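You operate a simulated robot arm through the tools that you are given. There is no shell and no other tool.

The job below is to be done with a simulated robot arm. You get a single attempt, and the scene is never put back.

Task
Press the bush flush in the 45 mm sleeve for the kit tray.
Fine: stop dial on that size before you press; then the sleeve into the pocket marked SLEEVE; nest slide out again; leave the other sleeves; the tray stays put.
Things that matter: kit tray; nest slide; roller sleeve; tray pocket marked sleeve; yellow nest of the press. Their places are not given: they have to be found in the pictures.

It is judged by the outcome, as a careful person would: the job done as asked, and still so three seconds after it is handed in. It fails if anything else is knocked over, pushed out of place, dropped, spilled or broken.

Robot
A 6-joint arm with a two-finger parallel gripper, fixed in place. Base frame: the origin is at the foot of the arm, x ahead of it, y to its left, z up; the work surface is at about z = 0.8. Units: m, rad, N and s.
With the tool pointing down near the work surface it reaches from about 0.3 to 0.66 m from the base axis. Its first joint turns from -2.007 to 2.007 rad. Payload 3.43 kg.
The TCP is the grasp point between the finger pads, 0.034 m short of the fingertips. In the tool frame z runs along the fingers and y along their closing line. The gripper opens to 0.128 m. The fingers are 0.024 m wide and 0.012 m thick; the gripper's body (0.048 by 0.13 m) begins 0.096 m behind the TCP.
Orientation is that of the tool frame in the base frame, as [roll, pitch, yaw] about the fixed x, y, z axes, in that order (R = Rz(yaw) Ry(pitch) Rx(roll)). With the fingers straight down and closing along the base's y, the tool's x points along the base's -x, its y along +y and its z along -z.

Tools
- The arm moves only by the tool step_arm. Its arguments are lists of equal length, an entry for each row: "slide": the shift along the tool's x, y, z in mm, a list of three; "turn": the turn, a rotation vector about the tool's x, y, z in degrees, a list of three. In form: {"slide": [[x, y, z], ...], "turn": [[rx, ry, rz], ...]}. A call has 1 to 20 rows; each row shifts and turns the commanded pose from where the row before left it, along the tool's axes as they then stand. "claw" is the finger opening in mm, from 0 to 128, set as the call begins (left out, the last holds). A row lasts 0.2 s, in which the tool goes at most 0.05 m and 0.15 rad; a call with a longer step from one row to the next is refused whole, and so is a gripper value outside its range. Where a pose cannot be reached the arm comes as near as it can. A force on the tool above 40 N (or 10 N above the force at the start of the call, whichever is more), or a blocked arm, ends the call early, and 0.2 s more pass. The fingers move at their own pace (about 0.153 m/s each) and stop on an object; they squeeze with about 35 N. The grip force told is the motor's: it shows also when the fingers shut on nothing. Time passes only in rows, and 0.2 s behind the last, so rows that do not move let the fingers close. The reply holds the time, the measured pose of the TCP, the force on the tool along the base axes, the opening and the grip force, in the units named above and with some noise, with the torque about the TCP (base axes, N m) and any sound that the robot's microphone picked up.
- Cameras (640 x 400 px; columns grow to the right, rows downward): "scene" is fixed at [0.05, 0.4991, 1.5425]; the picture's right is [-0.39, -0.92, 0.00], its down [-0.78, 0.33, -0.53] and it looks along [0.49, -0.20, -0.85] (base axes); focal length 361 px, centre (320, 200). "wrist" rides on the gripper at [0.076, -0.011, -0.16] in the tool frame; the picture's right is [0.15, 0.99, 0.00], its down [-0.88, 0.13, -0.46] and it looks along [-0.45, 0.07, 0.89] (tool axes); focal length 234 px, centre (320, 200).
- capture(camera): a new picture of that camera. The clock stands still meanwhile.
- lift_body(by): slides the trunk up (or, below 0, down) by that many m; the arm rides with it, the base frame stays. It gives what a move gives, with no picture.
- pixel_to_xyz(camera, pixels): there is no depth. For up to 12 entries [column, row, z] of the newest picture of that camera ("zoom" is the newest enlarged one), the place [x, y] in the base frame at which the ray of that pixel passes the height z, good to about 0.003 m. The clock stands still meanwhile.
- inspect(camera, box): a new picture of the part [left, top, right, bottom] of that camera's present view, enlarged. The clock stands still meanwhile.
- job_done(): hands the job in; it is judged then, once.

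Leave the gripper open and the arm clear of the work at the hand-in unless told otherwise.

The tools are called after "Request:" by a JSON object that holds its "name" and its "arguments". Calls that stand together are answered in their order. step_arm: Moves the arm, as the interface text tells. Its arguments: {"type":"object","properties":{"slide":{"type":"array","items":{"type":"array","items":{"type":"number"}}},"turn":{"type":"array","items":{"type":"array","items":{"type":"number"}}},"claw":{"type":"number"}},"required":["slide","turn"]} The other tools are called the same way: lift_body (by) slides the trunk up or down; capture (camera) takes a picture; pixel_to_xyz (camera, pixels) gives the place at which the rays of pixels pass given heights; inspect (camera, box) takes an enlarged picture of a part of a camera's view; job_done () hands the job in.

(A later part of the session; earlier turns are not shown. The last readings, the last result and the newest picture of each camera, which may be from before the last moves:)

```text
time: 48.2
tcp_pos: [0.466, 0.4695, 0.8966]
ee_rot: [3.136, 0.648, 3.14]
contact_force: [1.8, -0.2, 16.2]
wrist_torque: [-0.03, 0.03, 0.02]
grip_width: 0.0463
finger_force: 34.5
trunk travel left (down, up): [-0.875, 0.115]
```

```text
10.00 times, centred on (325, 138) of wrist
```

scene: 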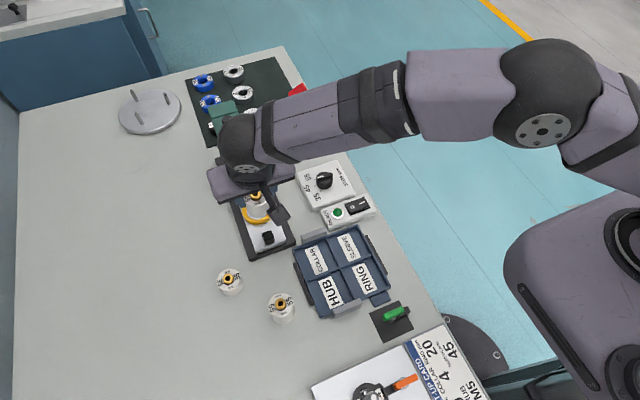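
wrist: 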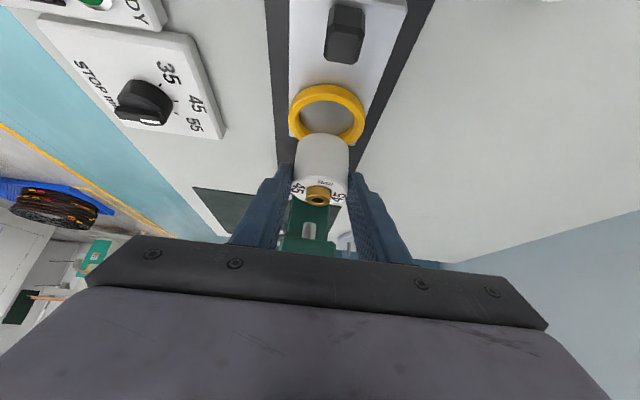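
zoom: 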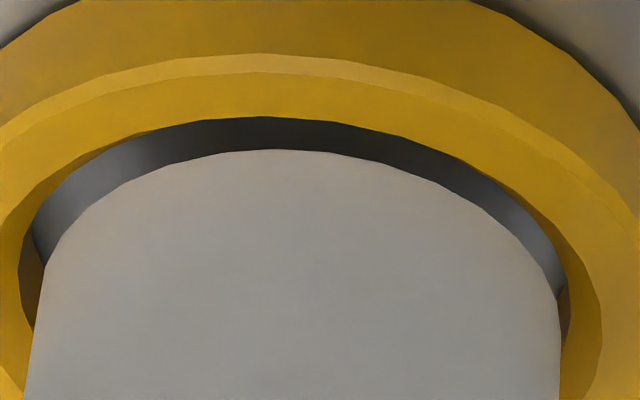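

The torque hints at near-side contact though the picture shows a near-side gap, so I want a side look. Checking the scene view.

Request:
{"name": "inspect", "arguments": {"camera": "scene", "box": [225, 165, 295, 225]}}

Request:
{"name": "inspect", "arguments": {"camera": "wrist", "box": [265, 100, 375, 220]}}

```text
6.67 times, centred on (260, 195) of scene
```

zoom: 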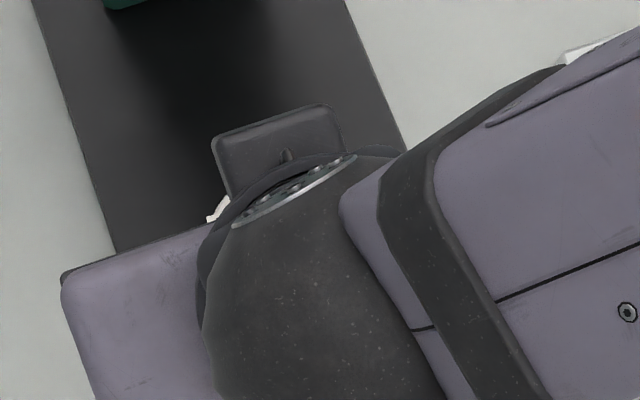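

```text
3.33 times, centred on (320, 160) of wrist
```

zoom: 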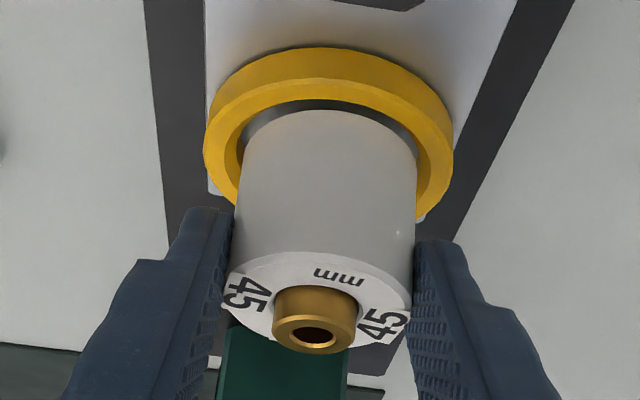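

The scene view is blocked by the wrist. I'll measure the sleeve's top face precisely to judge how upright it really is.

Request:
{"name": "inspect", "arguments": {"camera": "wrist", "box": [285, 160, 355, 220]}}

```text
6.67 times, centred on (320, 190) of wrist
```

zoom: 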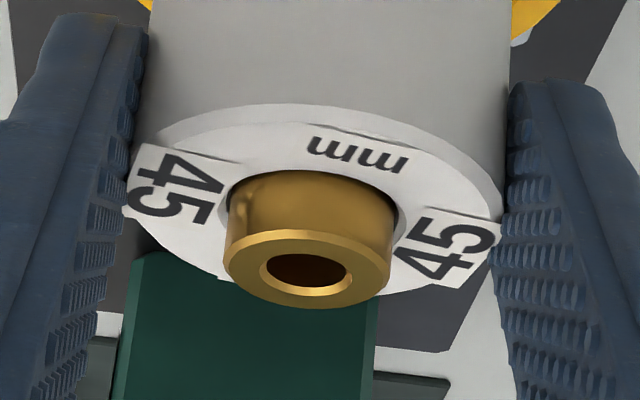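

Measured lean is now about 3° at most, and visually the sleeve looks centred. I'll do a gentle search: keep this light pressure and slide +x in 0.5 mm steps, watching for a drop.

Request:
{"name": "step_arm", "arguments": {"slide": [[-0.4, 0, 0.3], [-0.4, 0, 0.3], [0, 0, 0]], "turn": [[0, 0, 0], [0, 0, 0], [0, 0, 0]]}}

Request:
{"name": "step_arm", "arguments": {"slide": [[-0.4, 0, 0.3], [-0.4, 0, 0.3], [0, 0, 0]], "turn": [[0, 0, 0], [0, 0, 0], [0, 0, 0]]}}

Request:
{"name": "inspect", "arguments": {"camera": "wrist", "box": [270, 80, 370, 180]}}

```text
time: 49.0
tcp_pos: [0.4653, 0.4713, 0.8957]
ee_rot: [3.136, 0.647, 3.141]
contact_force: [0.4, 2.3, 19.2]
wrist_torque: [0.08, 0.09, 0.01]
grip_width: 0.0462
finger_force: 35.4
trunk travel left (down, up): [-0.875, 0.115]
```

```text
time: 49.8
tcp_pos: [0.4654, 0.4695, 0.8968]
ee_rot: [3.138, 0.651, 3.14]
contact_force: [-1.3, 1.3, 20.8]
wrist_torque: [0.04, 0.18, -0.01]
grip_width: 0.0462
finger_force: 35.0
trunk travel left (down, up): [-0.875, 0.115]
```

```text
4.00 times, centred on (320, 130) of wrist
```

zoom: 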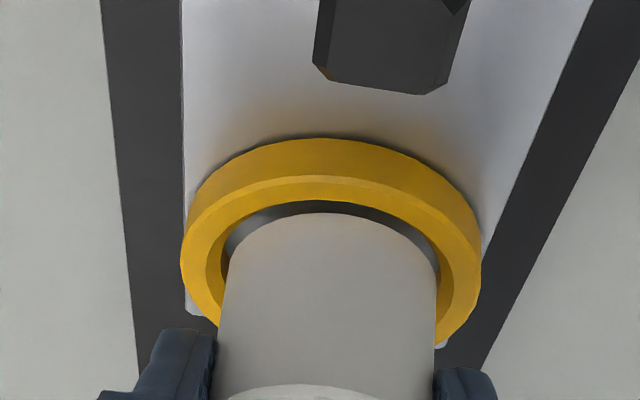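

It sticks by friction. I'll lift 3 mm, add +1 mm x (total +2.6), turn 2° more upright, and lower again to compare the contact height.

Request:
{"name": "step_arm", "arguments": {"slide": [[-3.0, 0, -4.0], [-0.8, 0, 0.6], [0, 0, 0]], "turn": [[0, 0, 0], [0, 0, 0], [0, 0, 0]]}}

Request:
{"name": "inspect", "arguments": {"camera": "wrist", "box": [270, 80, 370, 180]}}

Request:
{"name": "step_arm", "arguments": {"slide": [[1.8, 0, 2.4], [1.2, 0, 1.6], [0, 0, 0]], "turn": [[0, 0, 0], [0, 0, 0], [0, 0, 0]]}}

Request:
{"name": "inspect", "arguments": {"camera": "wrist", "box": [270, 80, 370, 180]}}

```text
time: 50.6
tcp_pos: [0.4681, 0.4693, 0.8975]
ee_rot: [-3.137, 0.645, -3.14]
contact_force: [0.8, -0.1, -1.5]
wrist_torque: [0.0, 0.0, 0.03]
grip_width: 0.046
finger_force: 35.4
trunk travel left (down, up): [-0.875, 0.115]
```

```text
4.00 times, centred on (320, 130) of wrist
```

zoom: 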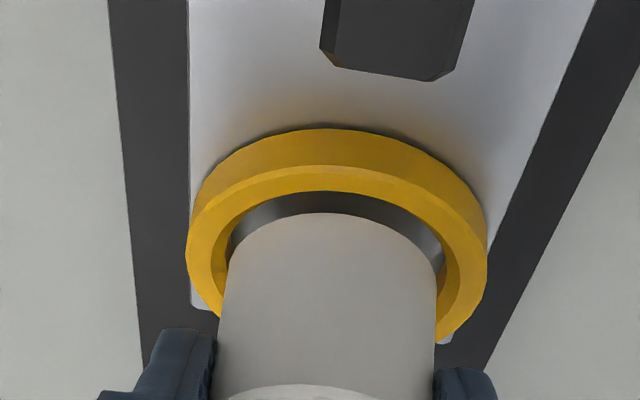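

```text
time: 51.4
tcp_pos: [0.4682, 0.4702, 0.8937]
ee_rot: [-3.14, 0.646, -3.139]
contact_force: [-0.5, -0.5, -0.5]
wrist_torque: [0.01, 0.04, -0.01]
grip_width: 0.0462
finger_force: 35.0
trunk travel left (down, up): [-0.875, 0.115]
```

```text
4.00 times, centred on (320, 130) of wrist
```

zoom: 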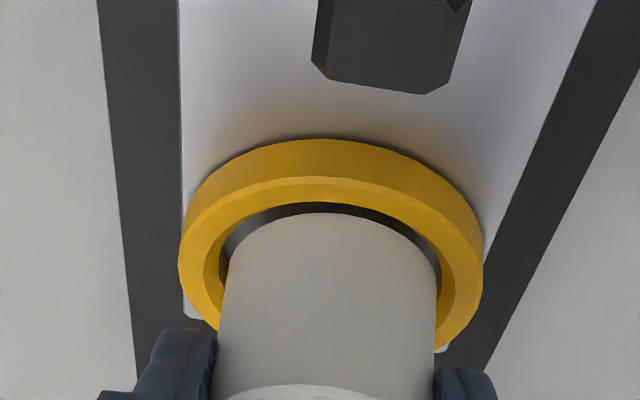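

No force at 0.8937: it's now entering the bore. Continuing down in 3 mm steps.

Request:
{"name": "step_arm", "arguments": {"slide": [[1.8, 0, 2.4], [0, 0, 0]], "turn": [[0, 0, 0], [0, 0, 0]]}}

Request:
{"name": "step_arm", "arguments": {"slide": [[1.8, 0, 2.4], [0, 0, 0]], "turn": [[0, 0, 0], [0, 0, 0]]}}

Request:
{"name": "inspect", "arguments": {"camera": "wrist", "box": [270, 80, 370, 180]}}

```text
time: 52.0
tcp_pos: [0.4682, 0.4689, 0.8908]
ee_rot: [3.141, 0.646, 3.141]
contact_force: [0.3, -0.6, -0.8]
wrist_torque: [0.0, 0.02, 0.0]
grip_width: 0.0461
finger_force: 35.4
trunk travel left (down, up): [-0.875, 0.115]
```

```text
time: 52.6
tcp_pos: [0.4691, 0.4707, 0.8875]
ee_rot: [3.141, 0.646, -3.141]
contact_force: [0.1, 0.7, -1.3]
wrist_torque: [0.0, 0.0, -0.02]
grip_width: 0.0462
finger_force: 35.1
trunk travel left (down, up): [-0.875, 0.115]
```

```text
4.00 times, centred on (320, 130) of wrist
```

zoom: 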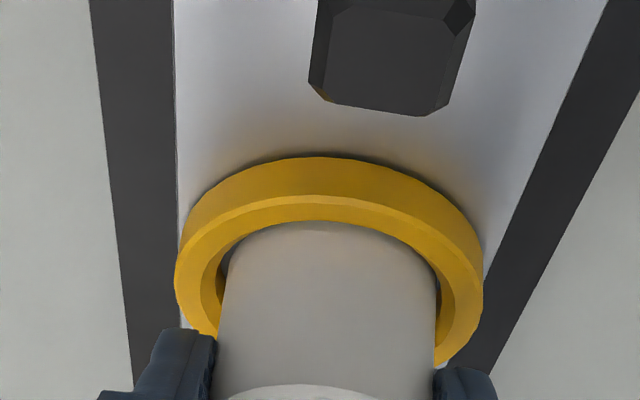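

Clearly inside the bore now (the rim hides the sleeve's lower edge). Continuing in small steps to floor contact.

Request:
{"name": "step_arm", "arguments": {"slide": [[1.2, 0, 1.6], [0, 0, 0]], "turn": [[0, 0, 0], [0, 0, 0]]}}

Request:
{"name": "step_arm", "arguments": {"slide": [[0.9, 0, 1.2], [0, 0, 0]], "turn": [[0, 0, 0], [0, 0, 0]]}}

```text
time: 53.2
tcp_pos: [0.4684, 0.4696, 0.8856]
ee_rot: [-3.142, 0.645, 3.141]
contact_force: [0.0, 0.2, -0.1]
wrist_torque: [0.02, 0.07, -0.01]
grip_width: 0.0464
finger_force: 35.4
trunk travel left (down, up): [-0.875, 0.115]
```

```text
time: 53.8
tcp_pos: [0.4699, 0.4691, 0.8854]
ee_rot: [-3.142, 0.646, 3.141]
contact_force: [0.0, 0.1, -0.6]
wrist_torque: [0.0, 0.01, 0.01]
grip_width: 0.0461
finger_force: 35.5
trunk travel left (down, up): [-0.875, 0.115]
```

Request:
{"name": "step_arm", "arguments": {"slide": [[0.9, 0, 1.2], [0, 0, 0]], "turn": [[0, 0, 0], [0, 0, 0]]}}

Request:
{"name": "step_arm", "arguments": {"slide": [[0.6, 0, 0.8], [0, 0, 0]], "turn": [[0, 0, 0], [0, 0, 0]]}}

```text
time: 54.4
tcp_pos: [0.4696, 0.4695, 0.884]
ee_rot: [3.139, 0.647, 3.14]
contact_force: [-0.2, 0.0, 5.1]
wrist_torque: [-0.02, 0.06, 0.02]
grip_width: 0.046
finger_force: 34.7
trunk travel left (down, up): [-0.875, 0.115]
```

```text
time: 55.0
tcp_pos: [0.4692, 0.4693, 0.8843]
ee_rot: [3.138, 0.649, 3.141]
contact_force: [2.1, -0.1, 12.6]
wrist_torque: [-0.11, -0.06, 0.04]
grip_width: 0.0463
finger_force: 35.3
trunk travel left (down, up): [-0.875, 0.115]
```

Floor contact at TCP z ≈ 0.884 (sleeve bottom ≈ 0.825, matching the slide top). Releasing.

Request:
{"name": "step_arm", "arguments": {"slide": [[0, 0, 0], [0, 0, 0], [0, 0, 0]], "turn": [[0, 0, 0], [0, 0, 0], [0, 0, 0]], "claw": 70}}

Request:
{"name": "inspect", "arguments": {"camera": "wrist", "box": [265, 100, 375, 220]}}

```text
time: 55.8
tcp_pos: [0.4682, 0.4688, 0.882]
ee_rot: [3.141, 0.646, 3.141]
contact_force: [-0.5, 0.1, -0.9]
wrist_torque: [0.03, -0.01, 0.03]
grip_width: 0.0703
finger_force: 0.0
trunk travel left (down, up): [-0.875, 0.115]
```

```text
3.33 times, centred on (320, 160) of wrist
```

zoom: 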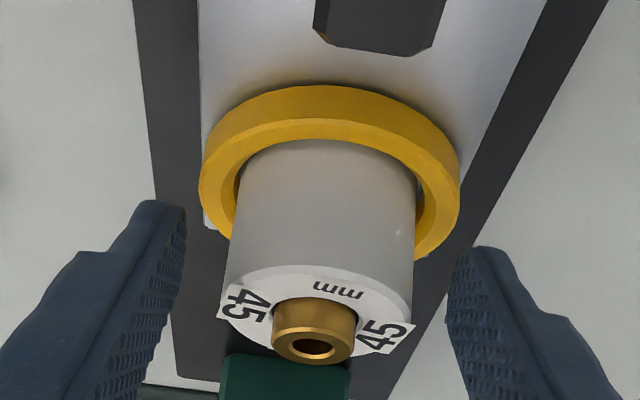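

It stayed put, seated. Withdrawing along the finger axis and checking in the scene view.

Request:
{"name": "step_arm", "arguments": {"slide": [[0, 0, -30], [0, 0, -45], [0, 0, -45], [0, 0, -30], [0, 0, 0]], "turn": [[0, 0, 0], [0, 0, 0], [0, 0, 0], [0, 0, 0], [0, 0, 0]]}}

Request:
{"name": "capture", "arguments": {"camera": "scene"}}

Request:
{"name": "capture", "arguments": {"camera": "wrist"}}

Request:
{"name": "inspect", "arguments": {"camera": "wrist", "box": [250, 80, 400, 240]}}

```text
time: 57.0
tcp_pos: [0.3788, 0.4708, 1.0033]
ee_rot: [3.141, 0.646, -3.141]
contact_force: [-0.2, -0.4, 0.1]
wrist_torque: [0.01, 0.02, -0.01]
grip_width: 0.0697
finger_force: 0.0
trunk travel left (down, up): [-0.875, 0.115]
```

```text
taken
```

scene: 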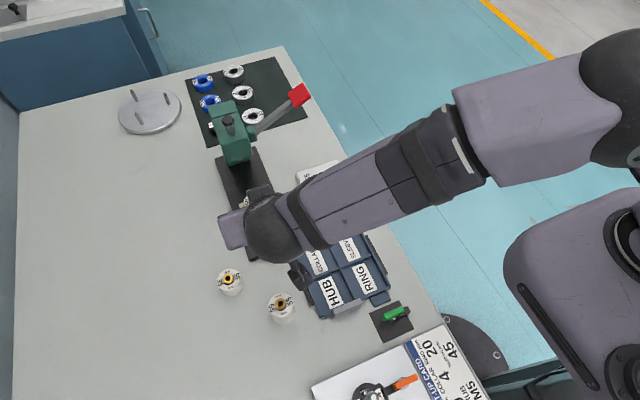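

```text
taken
```

wrist: 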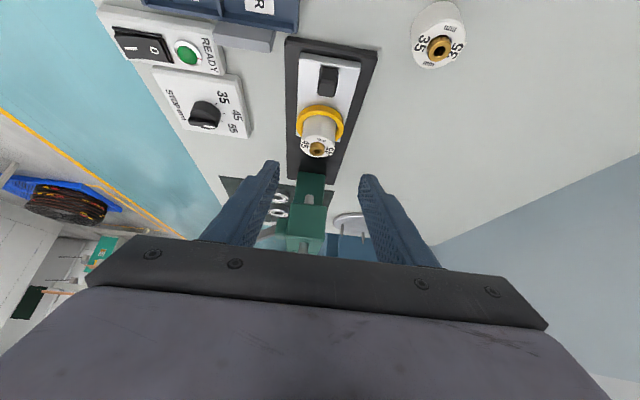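

```text
2.50 times, centred on (325, 160) of wrist
```

zoom: 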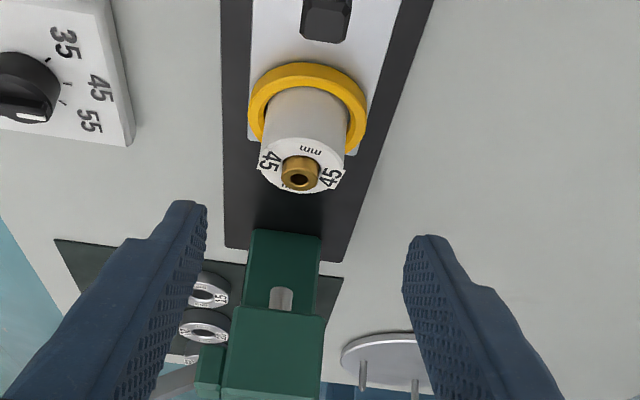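

The sleeve is seated upright in the nest. Next is the slide's black knob. I'll move closer above it to measure.

Request:
{"name": "step_arm", "arguments": {"slide": [[30, -0.8, 15], [30, -0.8, 15], [0, 0, 0]], "turn": [[0, 0, 0], [0, 0, 0], [0, 0, 0]], "claw": 50}}

Request:
{"name": "capture", "arguments": {"camera": "wrist"}}

Request:
{"name": "inspect", "arguments": {"camera": "wrist", "box": [270, 90, 370, 220]}}

```text
time: 57.8
tcp_pos: [0.3505, 0.47, 0.9415]
ee_rot: [3.141, 0.645, -3.141]
contact_force: [0.3, 0.5, 0.1]
wrist_torque: [-0.03, -0.03, -0.01]
grip_width: 0.0499
finger_force: 0.0
trunk travel left (down, up): [-0.875, 0.115]
```

```text
taken
```

wrist: 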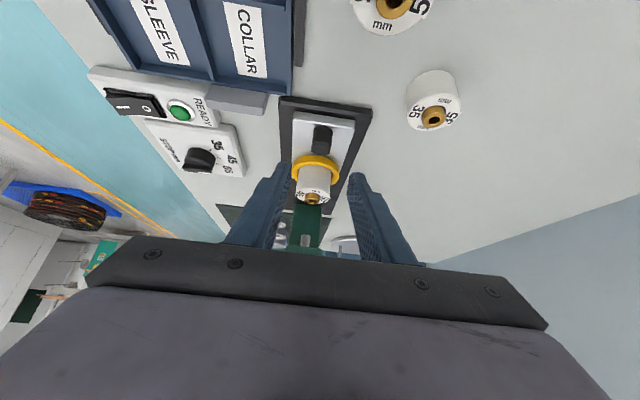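

```text
3.08 times, centred on (320, 155) of wrist
```

zoom: 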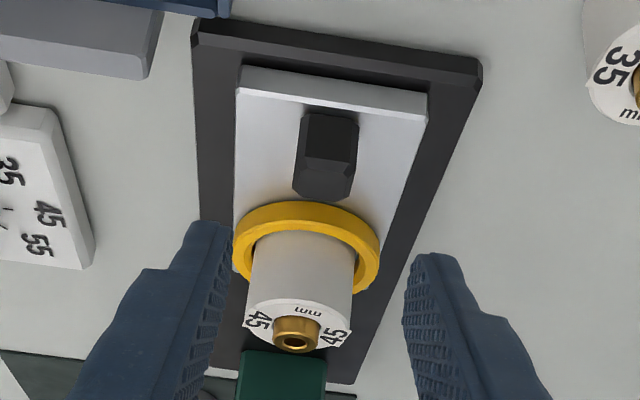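

Request:
{"name": "pixel_to_xyz", "arguments": {"camera": "zoom", "pixels": [[331, 110, 0.825], [303, 112, 0.825], [358, 118, 0.825], [328, 158, 0.845], [328, 158, 0.85], [328, 158, 0.855], [324, 197, 0.85], [324, 197, 0.855], [296, 175, 0.85], [356, 178, 0.85], [335, 72, 0.825]]}}

```text
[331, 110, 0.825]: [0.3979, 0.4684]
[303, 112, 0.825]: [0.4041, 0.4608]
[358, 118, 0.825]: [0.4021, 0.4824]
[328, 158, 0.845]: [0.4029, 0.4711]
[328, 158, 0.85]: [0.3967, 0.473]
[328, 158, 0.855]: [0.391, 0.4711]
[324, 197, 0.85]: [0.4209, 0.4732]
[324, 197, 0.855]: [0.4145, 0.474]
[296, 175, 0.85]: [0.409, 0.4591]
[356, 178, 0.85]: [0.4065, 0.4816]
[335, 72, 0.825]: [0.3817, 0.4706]
```

Knob centre ≈ (0.41, 0.471), top ≈ 0.849, about 21 mm wide. Advancing along the fingers to straddle it with the tips at ~0.83.

Request:
{"name": "step_arm", "arguments": {"slide": [[4.5, 0.5, 29], [4.5, 0, 29], [4.3, 0, 25], [0, 0, 0]], "turn": [[0, 0, 0], [0, 0, 0], [0, 0, 0], [0, 0, 0]], "claw": 50}}

Request:
{"name": "capture", "arguments": {"camera": "wrist"}}

Request:
{"name": "inspect", "arguments": {"camera": "wrist", "box": [260, 100, 380, 230]}}

```text
time: 58.8
tcp_pos: [0.3904, 0.4705, 0.8681]
ee_rot: [3.141, 0.645, -3.139]
contact_force: [-0.5, 0.6, -0.1]
wrist_torque: [-0.01, 0.0, 0.03]
grip_width: 0.05
finger_force: 0.0
trunk travel left (down, up): [-0.875, 0.115]
```

```text
taken
```

wrist: 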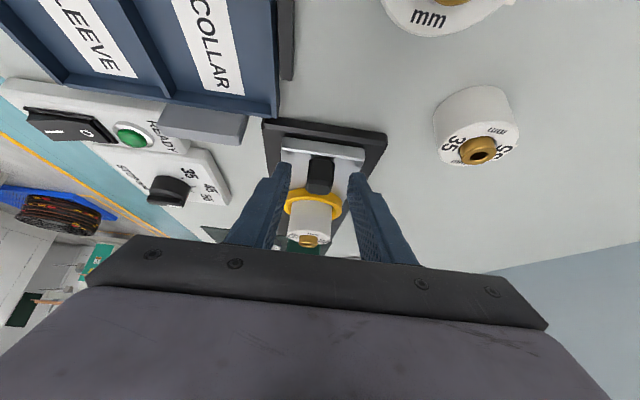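

```text
3.08 times, centred on (320, 165) of wrist
```

zoom: 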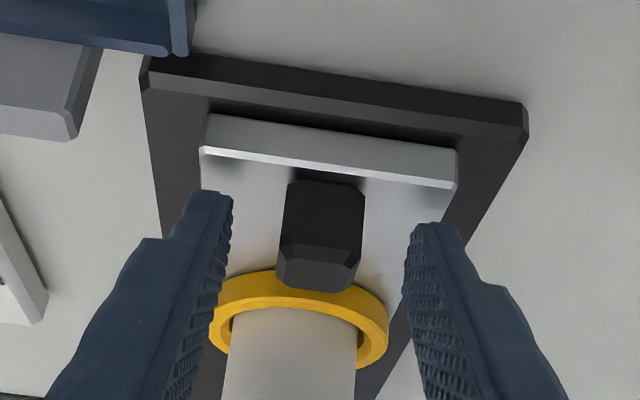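

The knob lies between the pads. Closing on it.

Request:
{"name": "step_arm", "arguments": {"slide": [[0, 0, 1], [0, 0, 0], [0, 0, 0], [0, 0, 0]], "turn": [[0, 0, 0], [0, 0, 0], [0, 0, 0], [0, 0, 0]], "claw": 10}}

Request:
{"name": "inspect", "arguments": {"camera": "wrist", "box": [260, 100, 380, 230]}}

```text
time: 59.8
tcp_pos: [0.3898, 0.4703, 0.8676]
ee_rot: [-3.141, 0.645, 3.141]
contact_force: [1.4, 1.7, 1.5]
wrist_torque: [0.07, 0.07, -0.09]
grip_width: 0.0217
finger_force: 45.2
trunk travel left (down, up): [-0.875, 0.115]
```

```text
3.08 times, centred on (320, 165) of wrist
```

zoom: 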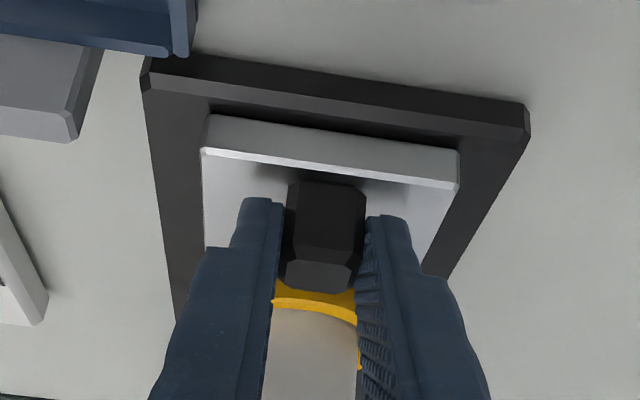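

Gripped at 21.7 mm. Pushing the slide +x 30 mm slowly.

Request:
{"name": "step_arm", "arguments": {"slide": [[-4, 0, 3.01], [-8, 0, 6.02], [-8, 0, 6.02], [-4, 0, 3.01], [0, 0, 0]], "turn": [[0, 0, 0], [0, 0, 0], [0, 0, 0], [0, 0, 0], [0, 0, 0]]}}

Request:
{"name": "capture", "arguments": {"camera": "wrist"}}

Request:
{"name": "capture", "arguments": {"camera": "scene"}}

```text
time: 61.0
tcp_pos: [0.4189, 0.4697, 0.8682]
ee_rot: [3.141, 0.646, -3.14]
contact_force: [-2.1, -0.2, -0.2]
wrist_torque: [-0.11, 0.28, -0.07]
grip_width: 0.0217
finger_force: 45.0
trunk travel left (down, up): [-0.875, 0.115]
```

```text
taken
```

wrist: 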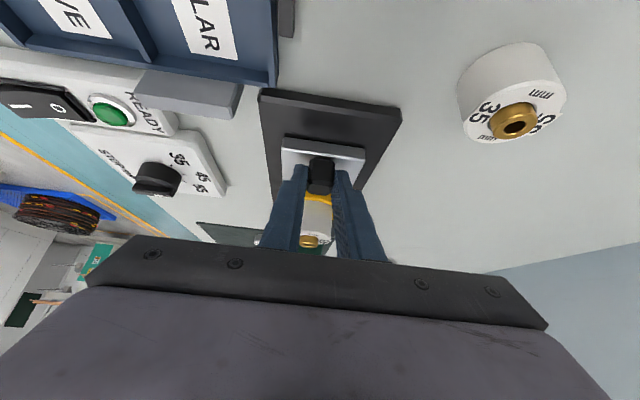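

```text
taken
```

scene: 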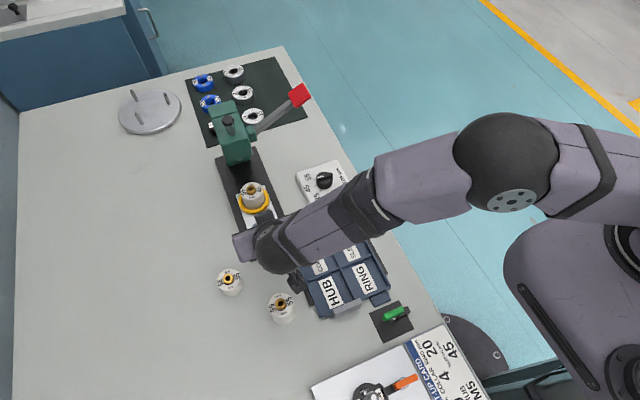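

The slide moves smoothly with ~2 N. Another 40 mm.

Request:
{"name": "step_arm", "arguments": {"slide": [[-8, 0, 6.02], [-8, 0, 6.02], [-8, 0, 6.02], [-8, 0, 6.02], [0, 0, 0]], "turn": [[0, 0, 0], [0, 0, 0], [0, 0, 0], [0, 0, 0], [0, 0, 0]]}}

Request:
{"name": "inspect", "arguments": {"camera": "scene", "box": [190, 80, 310, 260]}}

Request:
{"name": "inspect", "arguments": {"camera": "wrist", "box": [250, 130, 390, 260]}}

```text
time: 62.2
tcp_pos: [0.4588, 0.4711, 0.8678]
ee_rot: [3.141, 0.647, 3.141]
contact_force: [-0.5, 1.8, 1.6]
wrist_torque: [0.01, 0.98, -0.11]
grip_width: 0.0217
finger_force: 45.2
trunk travel left (down, up): [-0.875, 0.115]
```

```text
2.22 times, centred on (250, 170) of scene
```

zoom: 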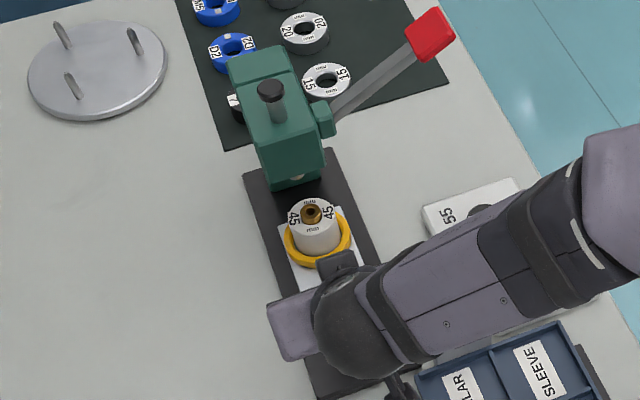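

```text
3.08 times, centred on (320, 195) of wrist
```

zoom: 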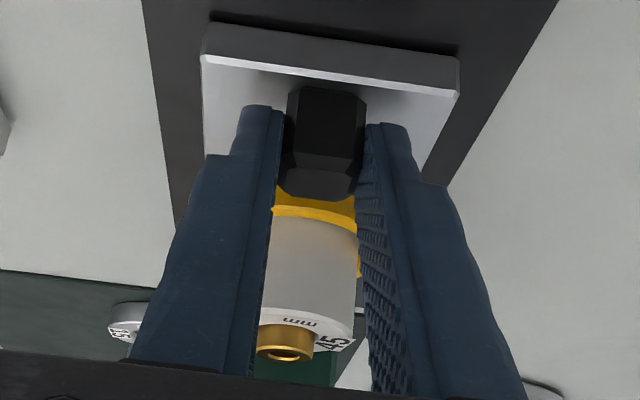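

Continuing 20 mm toward the ram, watching the force and torque.

Request:
{"name": "step_arm", "arguments": {"slide": [[-8, 0, 6.02], [-8, 0, 6.02], [0, 0, 0]], "turn": [[0, 0, 0], [0, 0, 0], [0, 0, 0]]}}

Request:
{"name": "inspect", "arguments": {"camera": "scene", "box": [190, 80, 310, 260]}}

```text
time: 63.0
tcp_pos: [0.4782, 0.4713, 0.8673]
ee_rot: [-3.141, 0.649, -3.14]
contact_force: [-0.6, 3.5, 7.7]
wrist_torque: [-0.02, 0.93, -0.08]
grip_width: 0.0219
finger_force: 45.0
trunk travel left (down, up): [-0.875, 0.115]
```

```text
2.22 times, centred on (250, 170) of scene
```

zoom: 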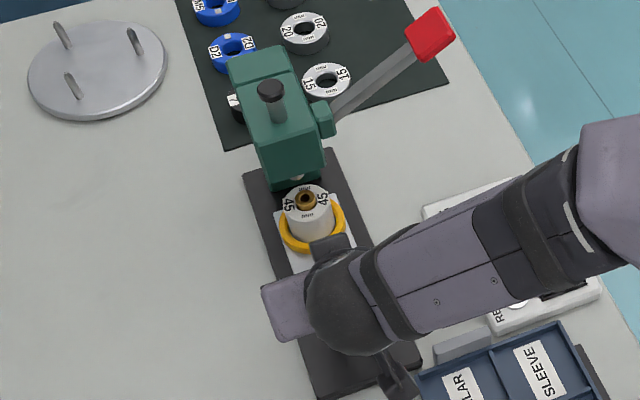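

Request:
{"name": "step_arm", "arguments": {"slide": [[-8.4, -0.5, 5.4], [-8, 0, 6.02], [0, 0, 0]], "turn": [[0, 0, 0], [0, 0, 0], [0, 0, 0]]}}

Request:
{"name": "inspect", "arguments": {"camera": "scene", "box": [190, 80, 310, 260]}}

```text
time: 63.8
tcp_pos: [0.4961, 0.4706, 0.8682]
ee_rot: [-3.141, 0.645, -3.139]
contact_force: [-7.2, 7.8, 3.7]
wrist_torque: [0.33, -0.48, -0.02]
grip_width: 0.0219
finger_force: 45.3
trunk travel left (down, up): [-0.875, 0.115]
```

```text
2.22 times, centred on (250, 170) of scene
```

zoom: 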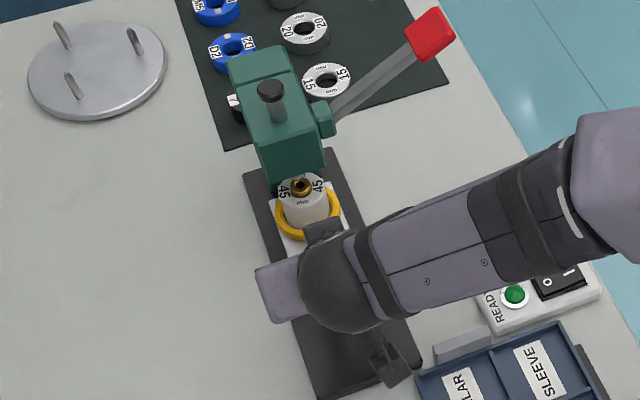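

Force rose to 7 N in −x: perhaps near the end stop. Pushing 6 mm more to confirm.

Request:
{"name": "step_arm", "arguments": {"slide": [[-2.4, -0.8, 1.8], [-2.4, -0.8, 1.8], [0, 0, 0]], "turn": [[0, 0, 0], [0, 0, 0], [0, 0, 0]]}}

Request:
{"name": "inspect", "arguments": {"camera": "wrist", "box": [250, 130, 390, 260]}}

Request:
{"name": "pixel_to_xyz", "arguments": {"camera": "scene", "pixels": [[239.6, 161, 0.88], [239.6, 161, 0.9], [239.6, 161, 0.92]]}}

```text
time: 64.6
tcp_pos: [0.4979, 0.4692, 0.8675]
ee_rot: [3.141, 0.645, -3.136]
contact_force: [-28.4, 9.2, 3.7]
wrist_torque: [0.3, 0.63, -0.39]
grip_width: 0.0216
finger_force: 45.0
trunk travel left (down, up): [-0.875, 0.115]
```

```text
3.08 times, centred on (320, 195) of wrist
```

zoom: 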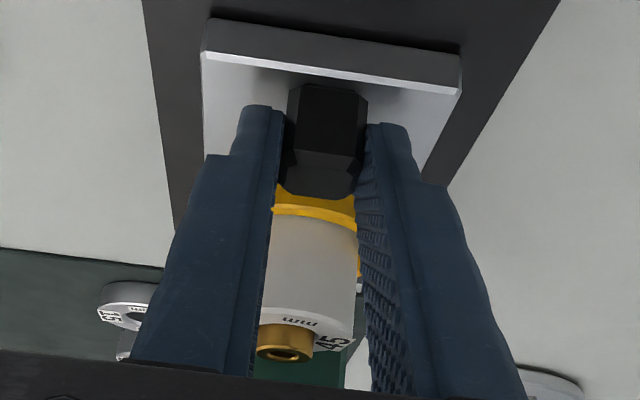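

```text
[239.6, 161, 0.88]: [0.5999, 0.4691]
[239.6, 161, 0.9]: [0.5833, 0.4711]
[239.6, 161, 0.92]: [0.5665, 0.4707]
```

The slide hit its end stop (28 N, ~108 mm travel). Relaxing the push and releasing the knob, then withdrawing along the fingers.

Request:
{"name": "step_arm", "arguments": {"slide": [[2.2, 0.8, -1.7], [0, 0, 0]], "turn": [[0, 0, 0], [0, 0, 0]]}}

Request:
{"name": "step_arm", "arguments": {"slide": [[0, 0, 0], [0, 0, 0], [0, 0, -20], [0, 0, -40], [0, 0, -45], [0, 0, -45], [0, 0, 0]], "turn": [[0, 0, 0], [0, 0, 0], [0, 0, 0], [0, 0, 0], [0, 0, 0], [0, 0, 0], [0, 0, 0]], "claw": 50}}

Request:
{"name": "capture", "arguments": {"camera": "wrist"}}

Request:
{"name": "inspect", "arguments": {"camera": "wrist", "box": [230, 80, 410, 240]}}

Request:
{"name": "capture", "arguments": {"camera": "scene"}}

```text
time: 65.2
tcp_pos: [0.4977, 0.4685, 0.8669]
ee_rot: [-3.14, 0.646, -3.14]
contact_force: [-21.3, 9.0, -3.4]
wrist_torque: [0.42, 0.09, -0.16]
grip_width: 0.0218
finger_force: 44.7
trunk travel left (down, up): [-0.875, 0.115]
```

```text
time: 66.8
tcp_pos: [0.4093, 0.4692, 0.9846]
ee_rot: [-3.14, 0.646, -3.141]
contact_force: [1.0, 0.6, -1.2]
wrist_torque: [-0.02, -0.03, -0.03]
grip_width: 0.05
finger_force: 0.1
trunk travel left (down, up): [-0.875, 0.115]
```

```text
taken
```

wrist: 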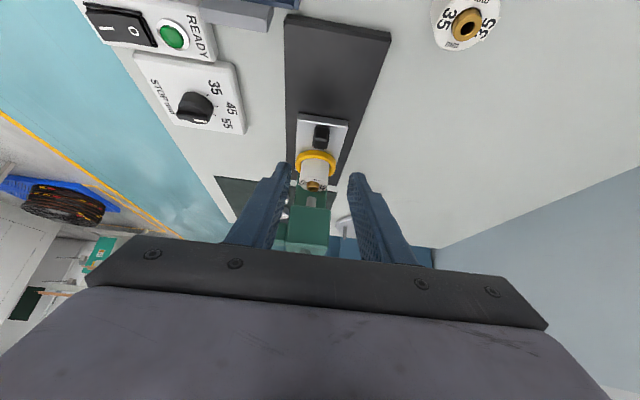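

```text
2.50 times, centred on (320, 160) of wrist
```

zoom: 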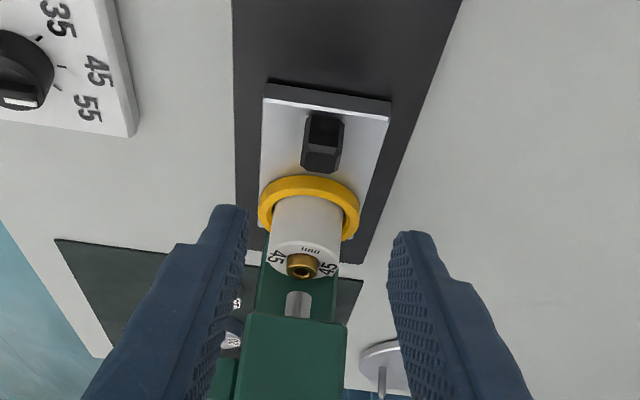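

```text
taken
```

scene: 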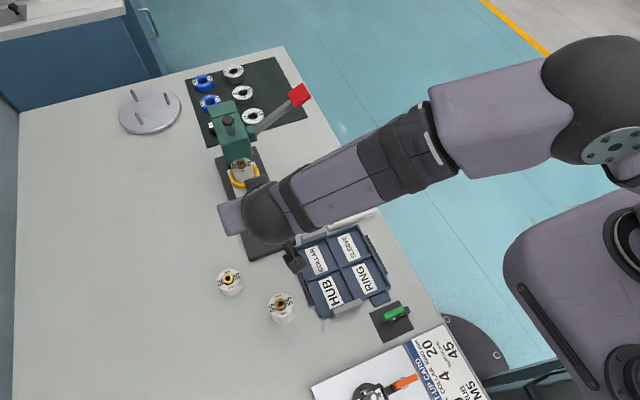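

Slide is in with the sleeve under the ram. Now to the lever: I'll rise and move to view the red handle from nearby.

Request:
{"name": "step_arm", "arguments": {"slide": [[-28.3, 0, -37.5], [-28.3, 0, -37.5], [-28.3, 0, -37.5], [-4, -42, 3], [-4, -42, 3], [-4, -42, 3], [-4, -42, 3], [0, 0, 0]], "turn": [[0, 0, 0], [0, 0, 0], [0, 0, 0], [0, 0, 0], [0, 0, 0], [0, 0, 0], [0, 0, 0], [0, 0, 0]], "claw": 0}}

Request:
{"name": "capture", "arguments": {"camera": "wrist"}}

Request:
{"name": "capture", "arguments": {"camera": "scene"}}

```text
time: 68.6
tcp_pos: [0.4317, 0.2986, 1.1291]
ee_rot: [-3.141, 0.646, -3.14]
contact_force: [-0.3, -0.1, 0.6]
wrist_torque: [-0.04, 0.02, 0.02]
grip_width: 0.0
finger_force: 32.8
trunk travel left (down, up): [-0.875, 0.115]
```

```text
taken
```

wrist: 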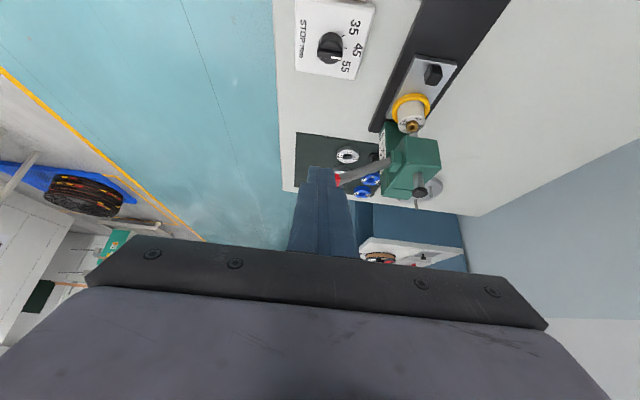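

```text
taken
```

scene: 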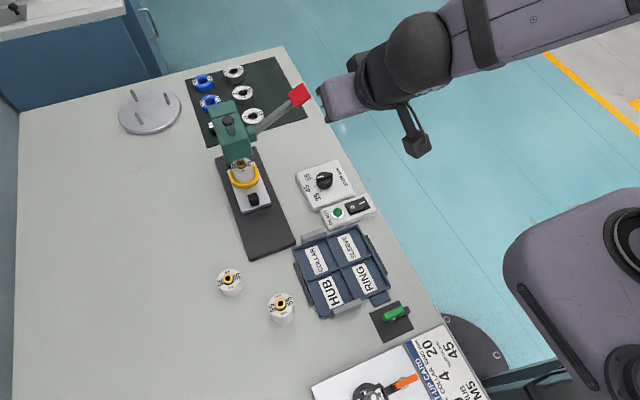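

The closed fingers hide the handle. I'll shift 80 mm to −y for a clear view.

Request:
{"name": "step_arm", "arguments": {"slide": [[0, -40, 0], [0, -40, 0], [0, 0, 0]], "turn": [[0, 0, 0], [0, 0, 0], [0, 0, 0]]}}

Request:
{"name": "capture", "arguments": {"camera": "wrist"}}

Request:
{"name": "inspect", "arguments": {"camera": "wrist", "box": [350, 90, 500, 230]}}

Request:
{"name": "inspect", "arguments": {"camera": "scene", "box": [200, 70, 320, 220]}}

```text
time: 69.4
tcp_pos: [0.4338, 0.2221, 1.1286]
ee_rot: [-3.141, 0.646, -3.141]
contact_force: [0.0, 0.1, -0.1]
wrist_torque: [-0.01, -0.01, -0.02]
grip_width: 0.0001
finger_force: 32.8
trunk travel left (down, up): [-0.875, 0.115]
```

```text
taken
```

wrist: 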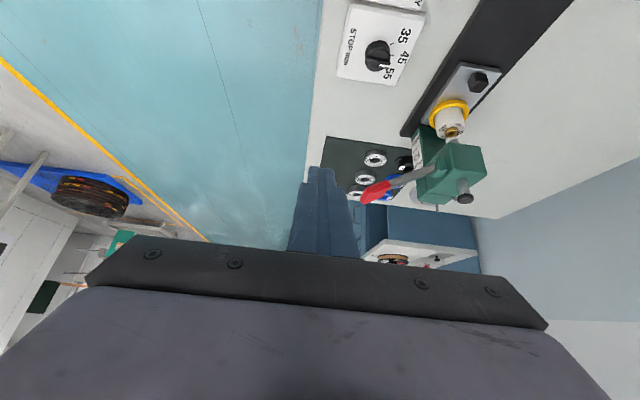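

```text
2.86 times, centred on (425, 160) of wrist
```

zoom: 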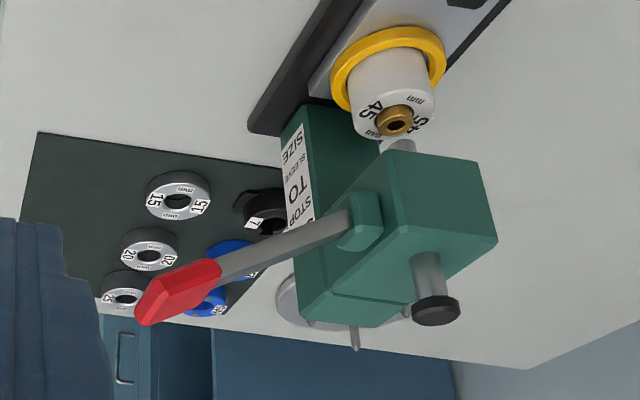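

```text
2.67 times, centred on (260, 145) of scene
```

zoom: 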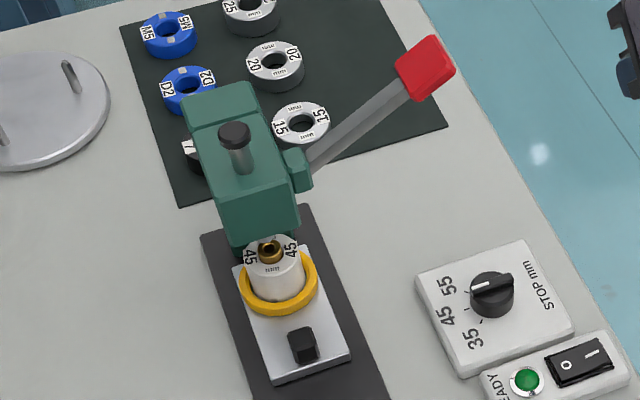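

I have a clear view of the lever. Triangulating the handle and pivot.

Request:
{"name": "pixel_to_xyz", "arguments": {"camera": "wrist", "pixels": [[376, 191.5, 0.98], [376, 191.5, 1.0], [376, 191.5, 1.02], [376, 191.5, 1.04], [440.7, 167.7, 0.94], [440.7, 167.7, 0.96], [440.7, 167.7, 0.98], [440.7, 167.7, 1.0], [461, 144, 0.88], [461, 144, 0.92]]}}

Request:
{"name": "pixel_to_xyz", "arguments": {"camera": "scene", "pixels": [[299.3, 95.6, 0.98], [299.3, 95.6, 1.0], [299.3, 95.6, 1.02], [299.3, 95.6, 1.04], [251.4, 133, 0.94], [251.4, 133, 0.96], [251.4, 133, 0.98], [251.4, 133, 1.0]]}}

```text
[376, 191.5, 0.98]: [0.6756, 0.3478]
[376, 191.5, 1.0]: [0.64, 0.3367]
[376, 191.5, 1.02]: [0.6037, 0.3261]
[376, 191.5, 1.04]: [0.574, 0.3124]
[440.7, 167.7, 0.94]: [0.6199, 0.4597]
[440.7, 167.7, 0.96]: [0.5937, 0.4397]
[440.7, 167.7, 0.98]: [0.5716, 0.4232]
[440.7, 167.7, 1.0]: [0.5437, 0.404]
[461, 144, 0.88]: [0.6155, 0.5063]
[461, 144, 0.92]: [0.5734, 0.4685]
```

```text
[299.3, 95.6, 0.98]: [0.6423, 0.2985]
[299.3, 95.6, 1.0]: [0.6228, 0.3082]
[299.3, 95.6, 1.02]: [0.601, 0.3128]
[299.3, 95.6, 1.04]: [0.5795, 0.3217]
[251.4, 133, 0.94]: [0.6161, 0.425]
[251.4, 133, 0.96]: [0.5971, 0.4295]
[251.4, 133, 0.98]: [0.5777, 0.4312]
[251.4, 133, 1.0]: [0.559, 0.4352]
```

Handle centre ≈ (0.589, 0.318, 1.03), pivot ≈ (0.587, 0.431, 0.971): the lever swings in the y–z plane, arm about 127 mm. With fingers closed I'll position above the handle.

Request:
{"name": "step_arm", "arguments": {"slide": [[-28.7, 24, 21.7], [-28.7, 24, 21.7], [-28.7, 24, 21.7], [-28.7, 24, 21.7], [0, 0, 0]], "turn": [[0, 0, 0], [0, 0, 0], [0, 0, 0], [0, 0, 0], [0, 0, 0]], "claw": 0}}

Request:
{"name": "capture", "arguments": {"camera": "scene"}}

Request:
{"name": "inspect", "arguments": {"camera": "scene", "box": [220, 30, 360, 190]}}

Request:
{"name": "capture", "arguments": {"camera": "wrist"}}

```text
time: 70.6
tcp_pos: [0.5748, 0.3156, 1.1323]
ee_rot: [-3.141, 0.646, 3.142]
contact_force: [0.3, 0.6, 0.3]
wrist_torque: [0.03, -0.01, 0.0]
grip_width: 0.0
finger_force: 33.1
trunk travel left (down, up): [-0.875, 0.115]
```

```text
taken
```

scene: 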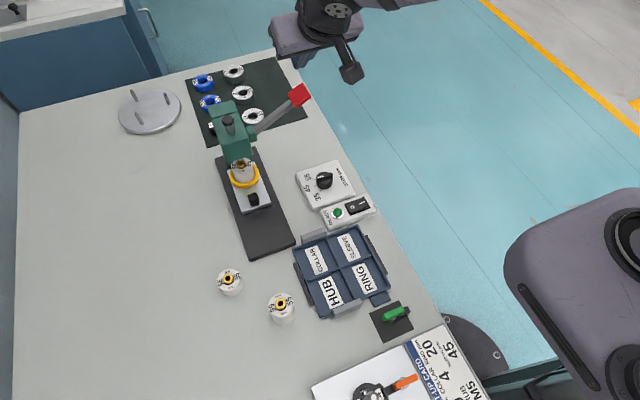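

```text
2.50 times, centred on (290, 110) of scene
```

zoom: 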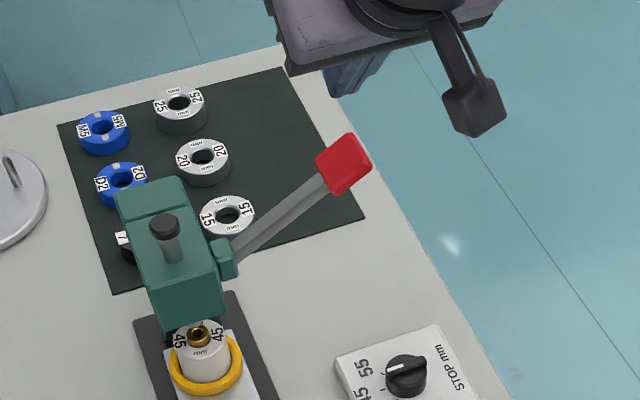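

```text
taken
```

wrist: 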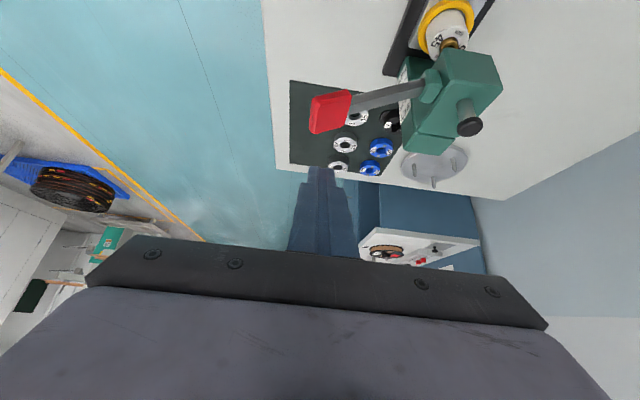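

Request:
{"name": "pixel_to_xyz", "arguments": {"camera": "wrist", "pixels": [[330, 112, 1.03], [330, 112, 1.04], [349, 93, 1.03], [312, 130, 1.03], [345, 125, 1.03], [312, 98, 1.03]]}}

Request:
{"name": "inspect", "arguments": {"camera": "wrist", "box": [290, 70, 410, 190]}}

```text
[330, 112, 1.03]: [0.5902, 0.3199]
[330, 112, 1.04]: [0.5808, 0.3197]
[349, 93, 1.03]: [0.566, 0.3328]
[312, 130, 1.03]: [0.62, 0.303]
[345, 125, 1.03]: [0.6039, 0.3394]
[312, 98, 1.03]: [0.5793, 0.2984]
```

```text
3.33 times, centred on (350, 130) of wrist
```

zoom: 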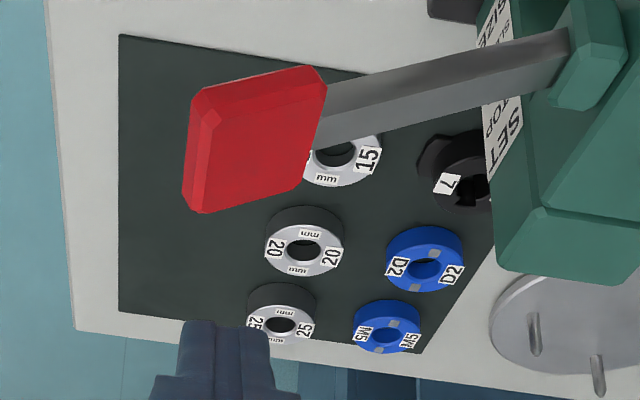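

The handle top spans x 0.575–0.605 around y 0.319. Fingertips will land on it. Descending 45 mm to just above.

Request:
{"name": "step_arm", "arguments": {"slide": [[12, 2, 19], [13.5, 0, 18], [0, 0, 0]], "turn": [[0, 0, 0], [0, 0, 0], [0, 0, 0]]}}

Request:
{"name": "inspect", "arguments": {"camera": "wrist", "box": [270, 80, 410, 220]}}

Request:
{"name": "inspect", "arguments": {"camera": "scene", "box": [220, 30, 360, 190]}}

```text
time: 71.4
tcp_pos: [0.5773, 0.3191, 1.0865]
ee_rot: [3.142, 0.646, -3.139]
contact_force: [-0.5, 0.5, -0.2]
wrist_torque: [0.01, 0.01, -0.04]
grip_width: 0.0
finger_force: 33.5
trunk travel left (down, up): [-0.875, 0.115]
```

```text
2.86 times, centred on (340, 150) of wrist
```

zoom: 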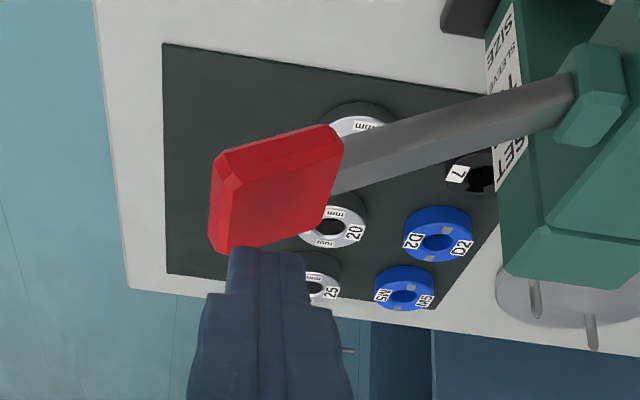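

```text
2.50 times, centred on (290, 110) of scene
```

zoom: 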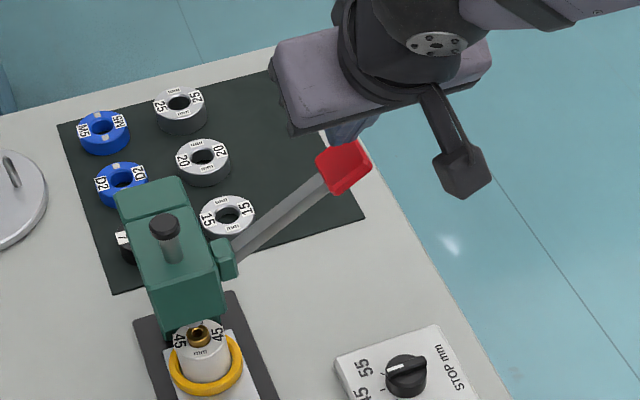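

The tips would land toward the handle's far side; shifting −8 mm in x, then lowering to first contact.

Request:
{"name": "step_arm", "arguments": {"slide": [[6.4, 0, -4.8], [3.0, 0, 4.0], [0, 0, 0]], "turn": [[0, 0, 0], [0, 0, 0], [0, 0, 0]]}}

Request:
{"name": "inspect", "arguments": {"camera": "wrist", "box": [270, 80, 410, 220]}}

```text
time: 72.2
tcp_pos: [0.5691, 0.3177, 1.0795]
ee_rot: [-3.141, 0.645, 3.14]
contact_force: [0.5, 0.5, -0.3]
wrist_torque: [0.01, 0.02, 0.0]
grip_width: 0.0001
finger_force: 33.1
trunk travel left (down, up): [-0.875, 0.115]
```

```text
2.86 times, centred on (340, 150) of wrist
```

zoom: 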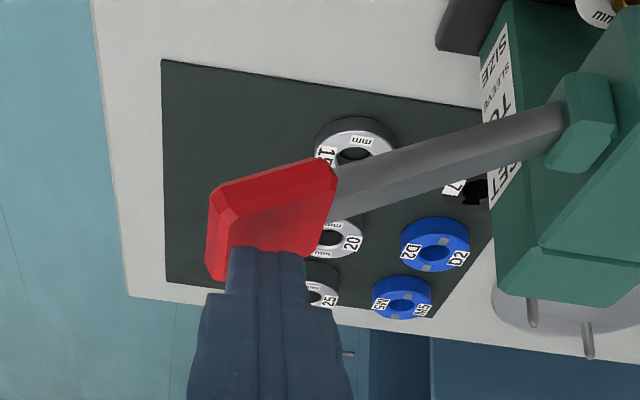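

Good alignment. Pressing down gently 10 mm to find the contact and lever resistance.

Request:
{"name": "step_arm", "arguments": {"slide": [[3.0, 0, 4.0], [3.0, 0, 4.0], [0, 0, 0]], "turn": [[0, 0, 0], [0, 0, 0], [0, 0, 0]]}}

Request:
{"name": "inspect", "arguments": {"camera": "wrist", "box": [270, 80, 410, 220]}}

```text
time: 73.0
tcp_pos: [0.5704, 0.3188, 1.0692]
ee_rot: [-3.141, 0.647, 3.142]
contact_force: [-0.8, 1.2, 0.5]
wrist_torque: [-0.03, -0.03, 0.0]
grip_width: 0.0
finger_force: 33.2
trunk travel left (down, up): [-0.875, 0.115]
```

```text
2.86 times, centred on (340, 150) of wrist
```

zoom: 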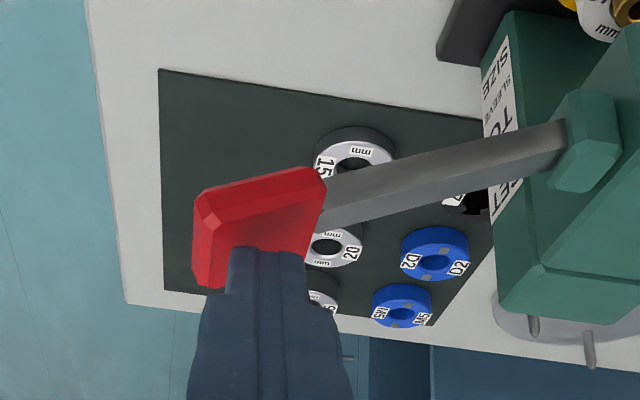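

Barely touching. Continuing 20 mm down along the arc (−8 mm in y).

Request:
{"name": "step_arm", "arguments": {"slide": [[3.0, -2, 4.0], [3.0, -2, 4.0], [3.0, -2, 4.0], [3.0, -2, 4.0], [0, 0, 0]], "turn": [[0, 0, 0], [0, 0, 0], [0, 0, 0], [0, 0, 0], [0, 0, 0]]}}

Request:
{"name": "inspect", "arguments": {"camera": "wrist", "box": [270, 80, 430, 240]}}

Request:
{"name": "inspect", "arguments": {"camera": "scene", "box": [220, 30, 360, 190]}}

```text
time: 74.2
tcp_pos: [0.5687, 0.3096, 1.047]
ee_rot: [-3.141, 0.646, -3.141]
contact_force: [-1.1, 0.4, -0.7]
wrist_torque: [0.01, -0.03, -0.02]
grip_width: 0.0
finger_force: 33.1
trunk travel left (down, up): [-0.875, 0.115]
```

```text
2.50 times, centred on (350, 160) of wrist
```

zoom: 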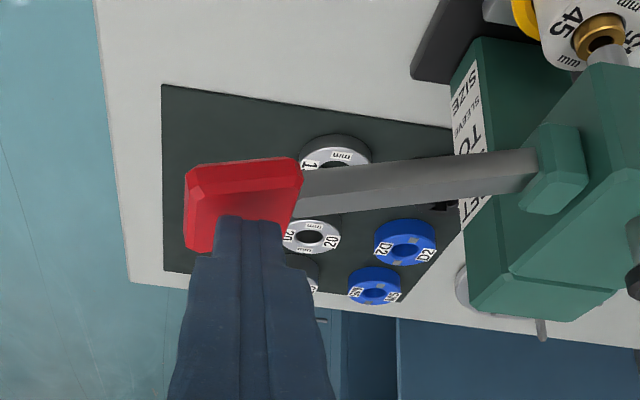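

```text
2.50 times, centred on (290, 110) of scene
```

zoom: 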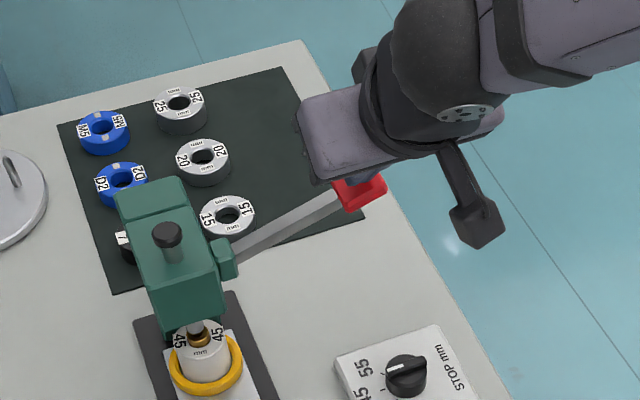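

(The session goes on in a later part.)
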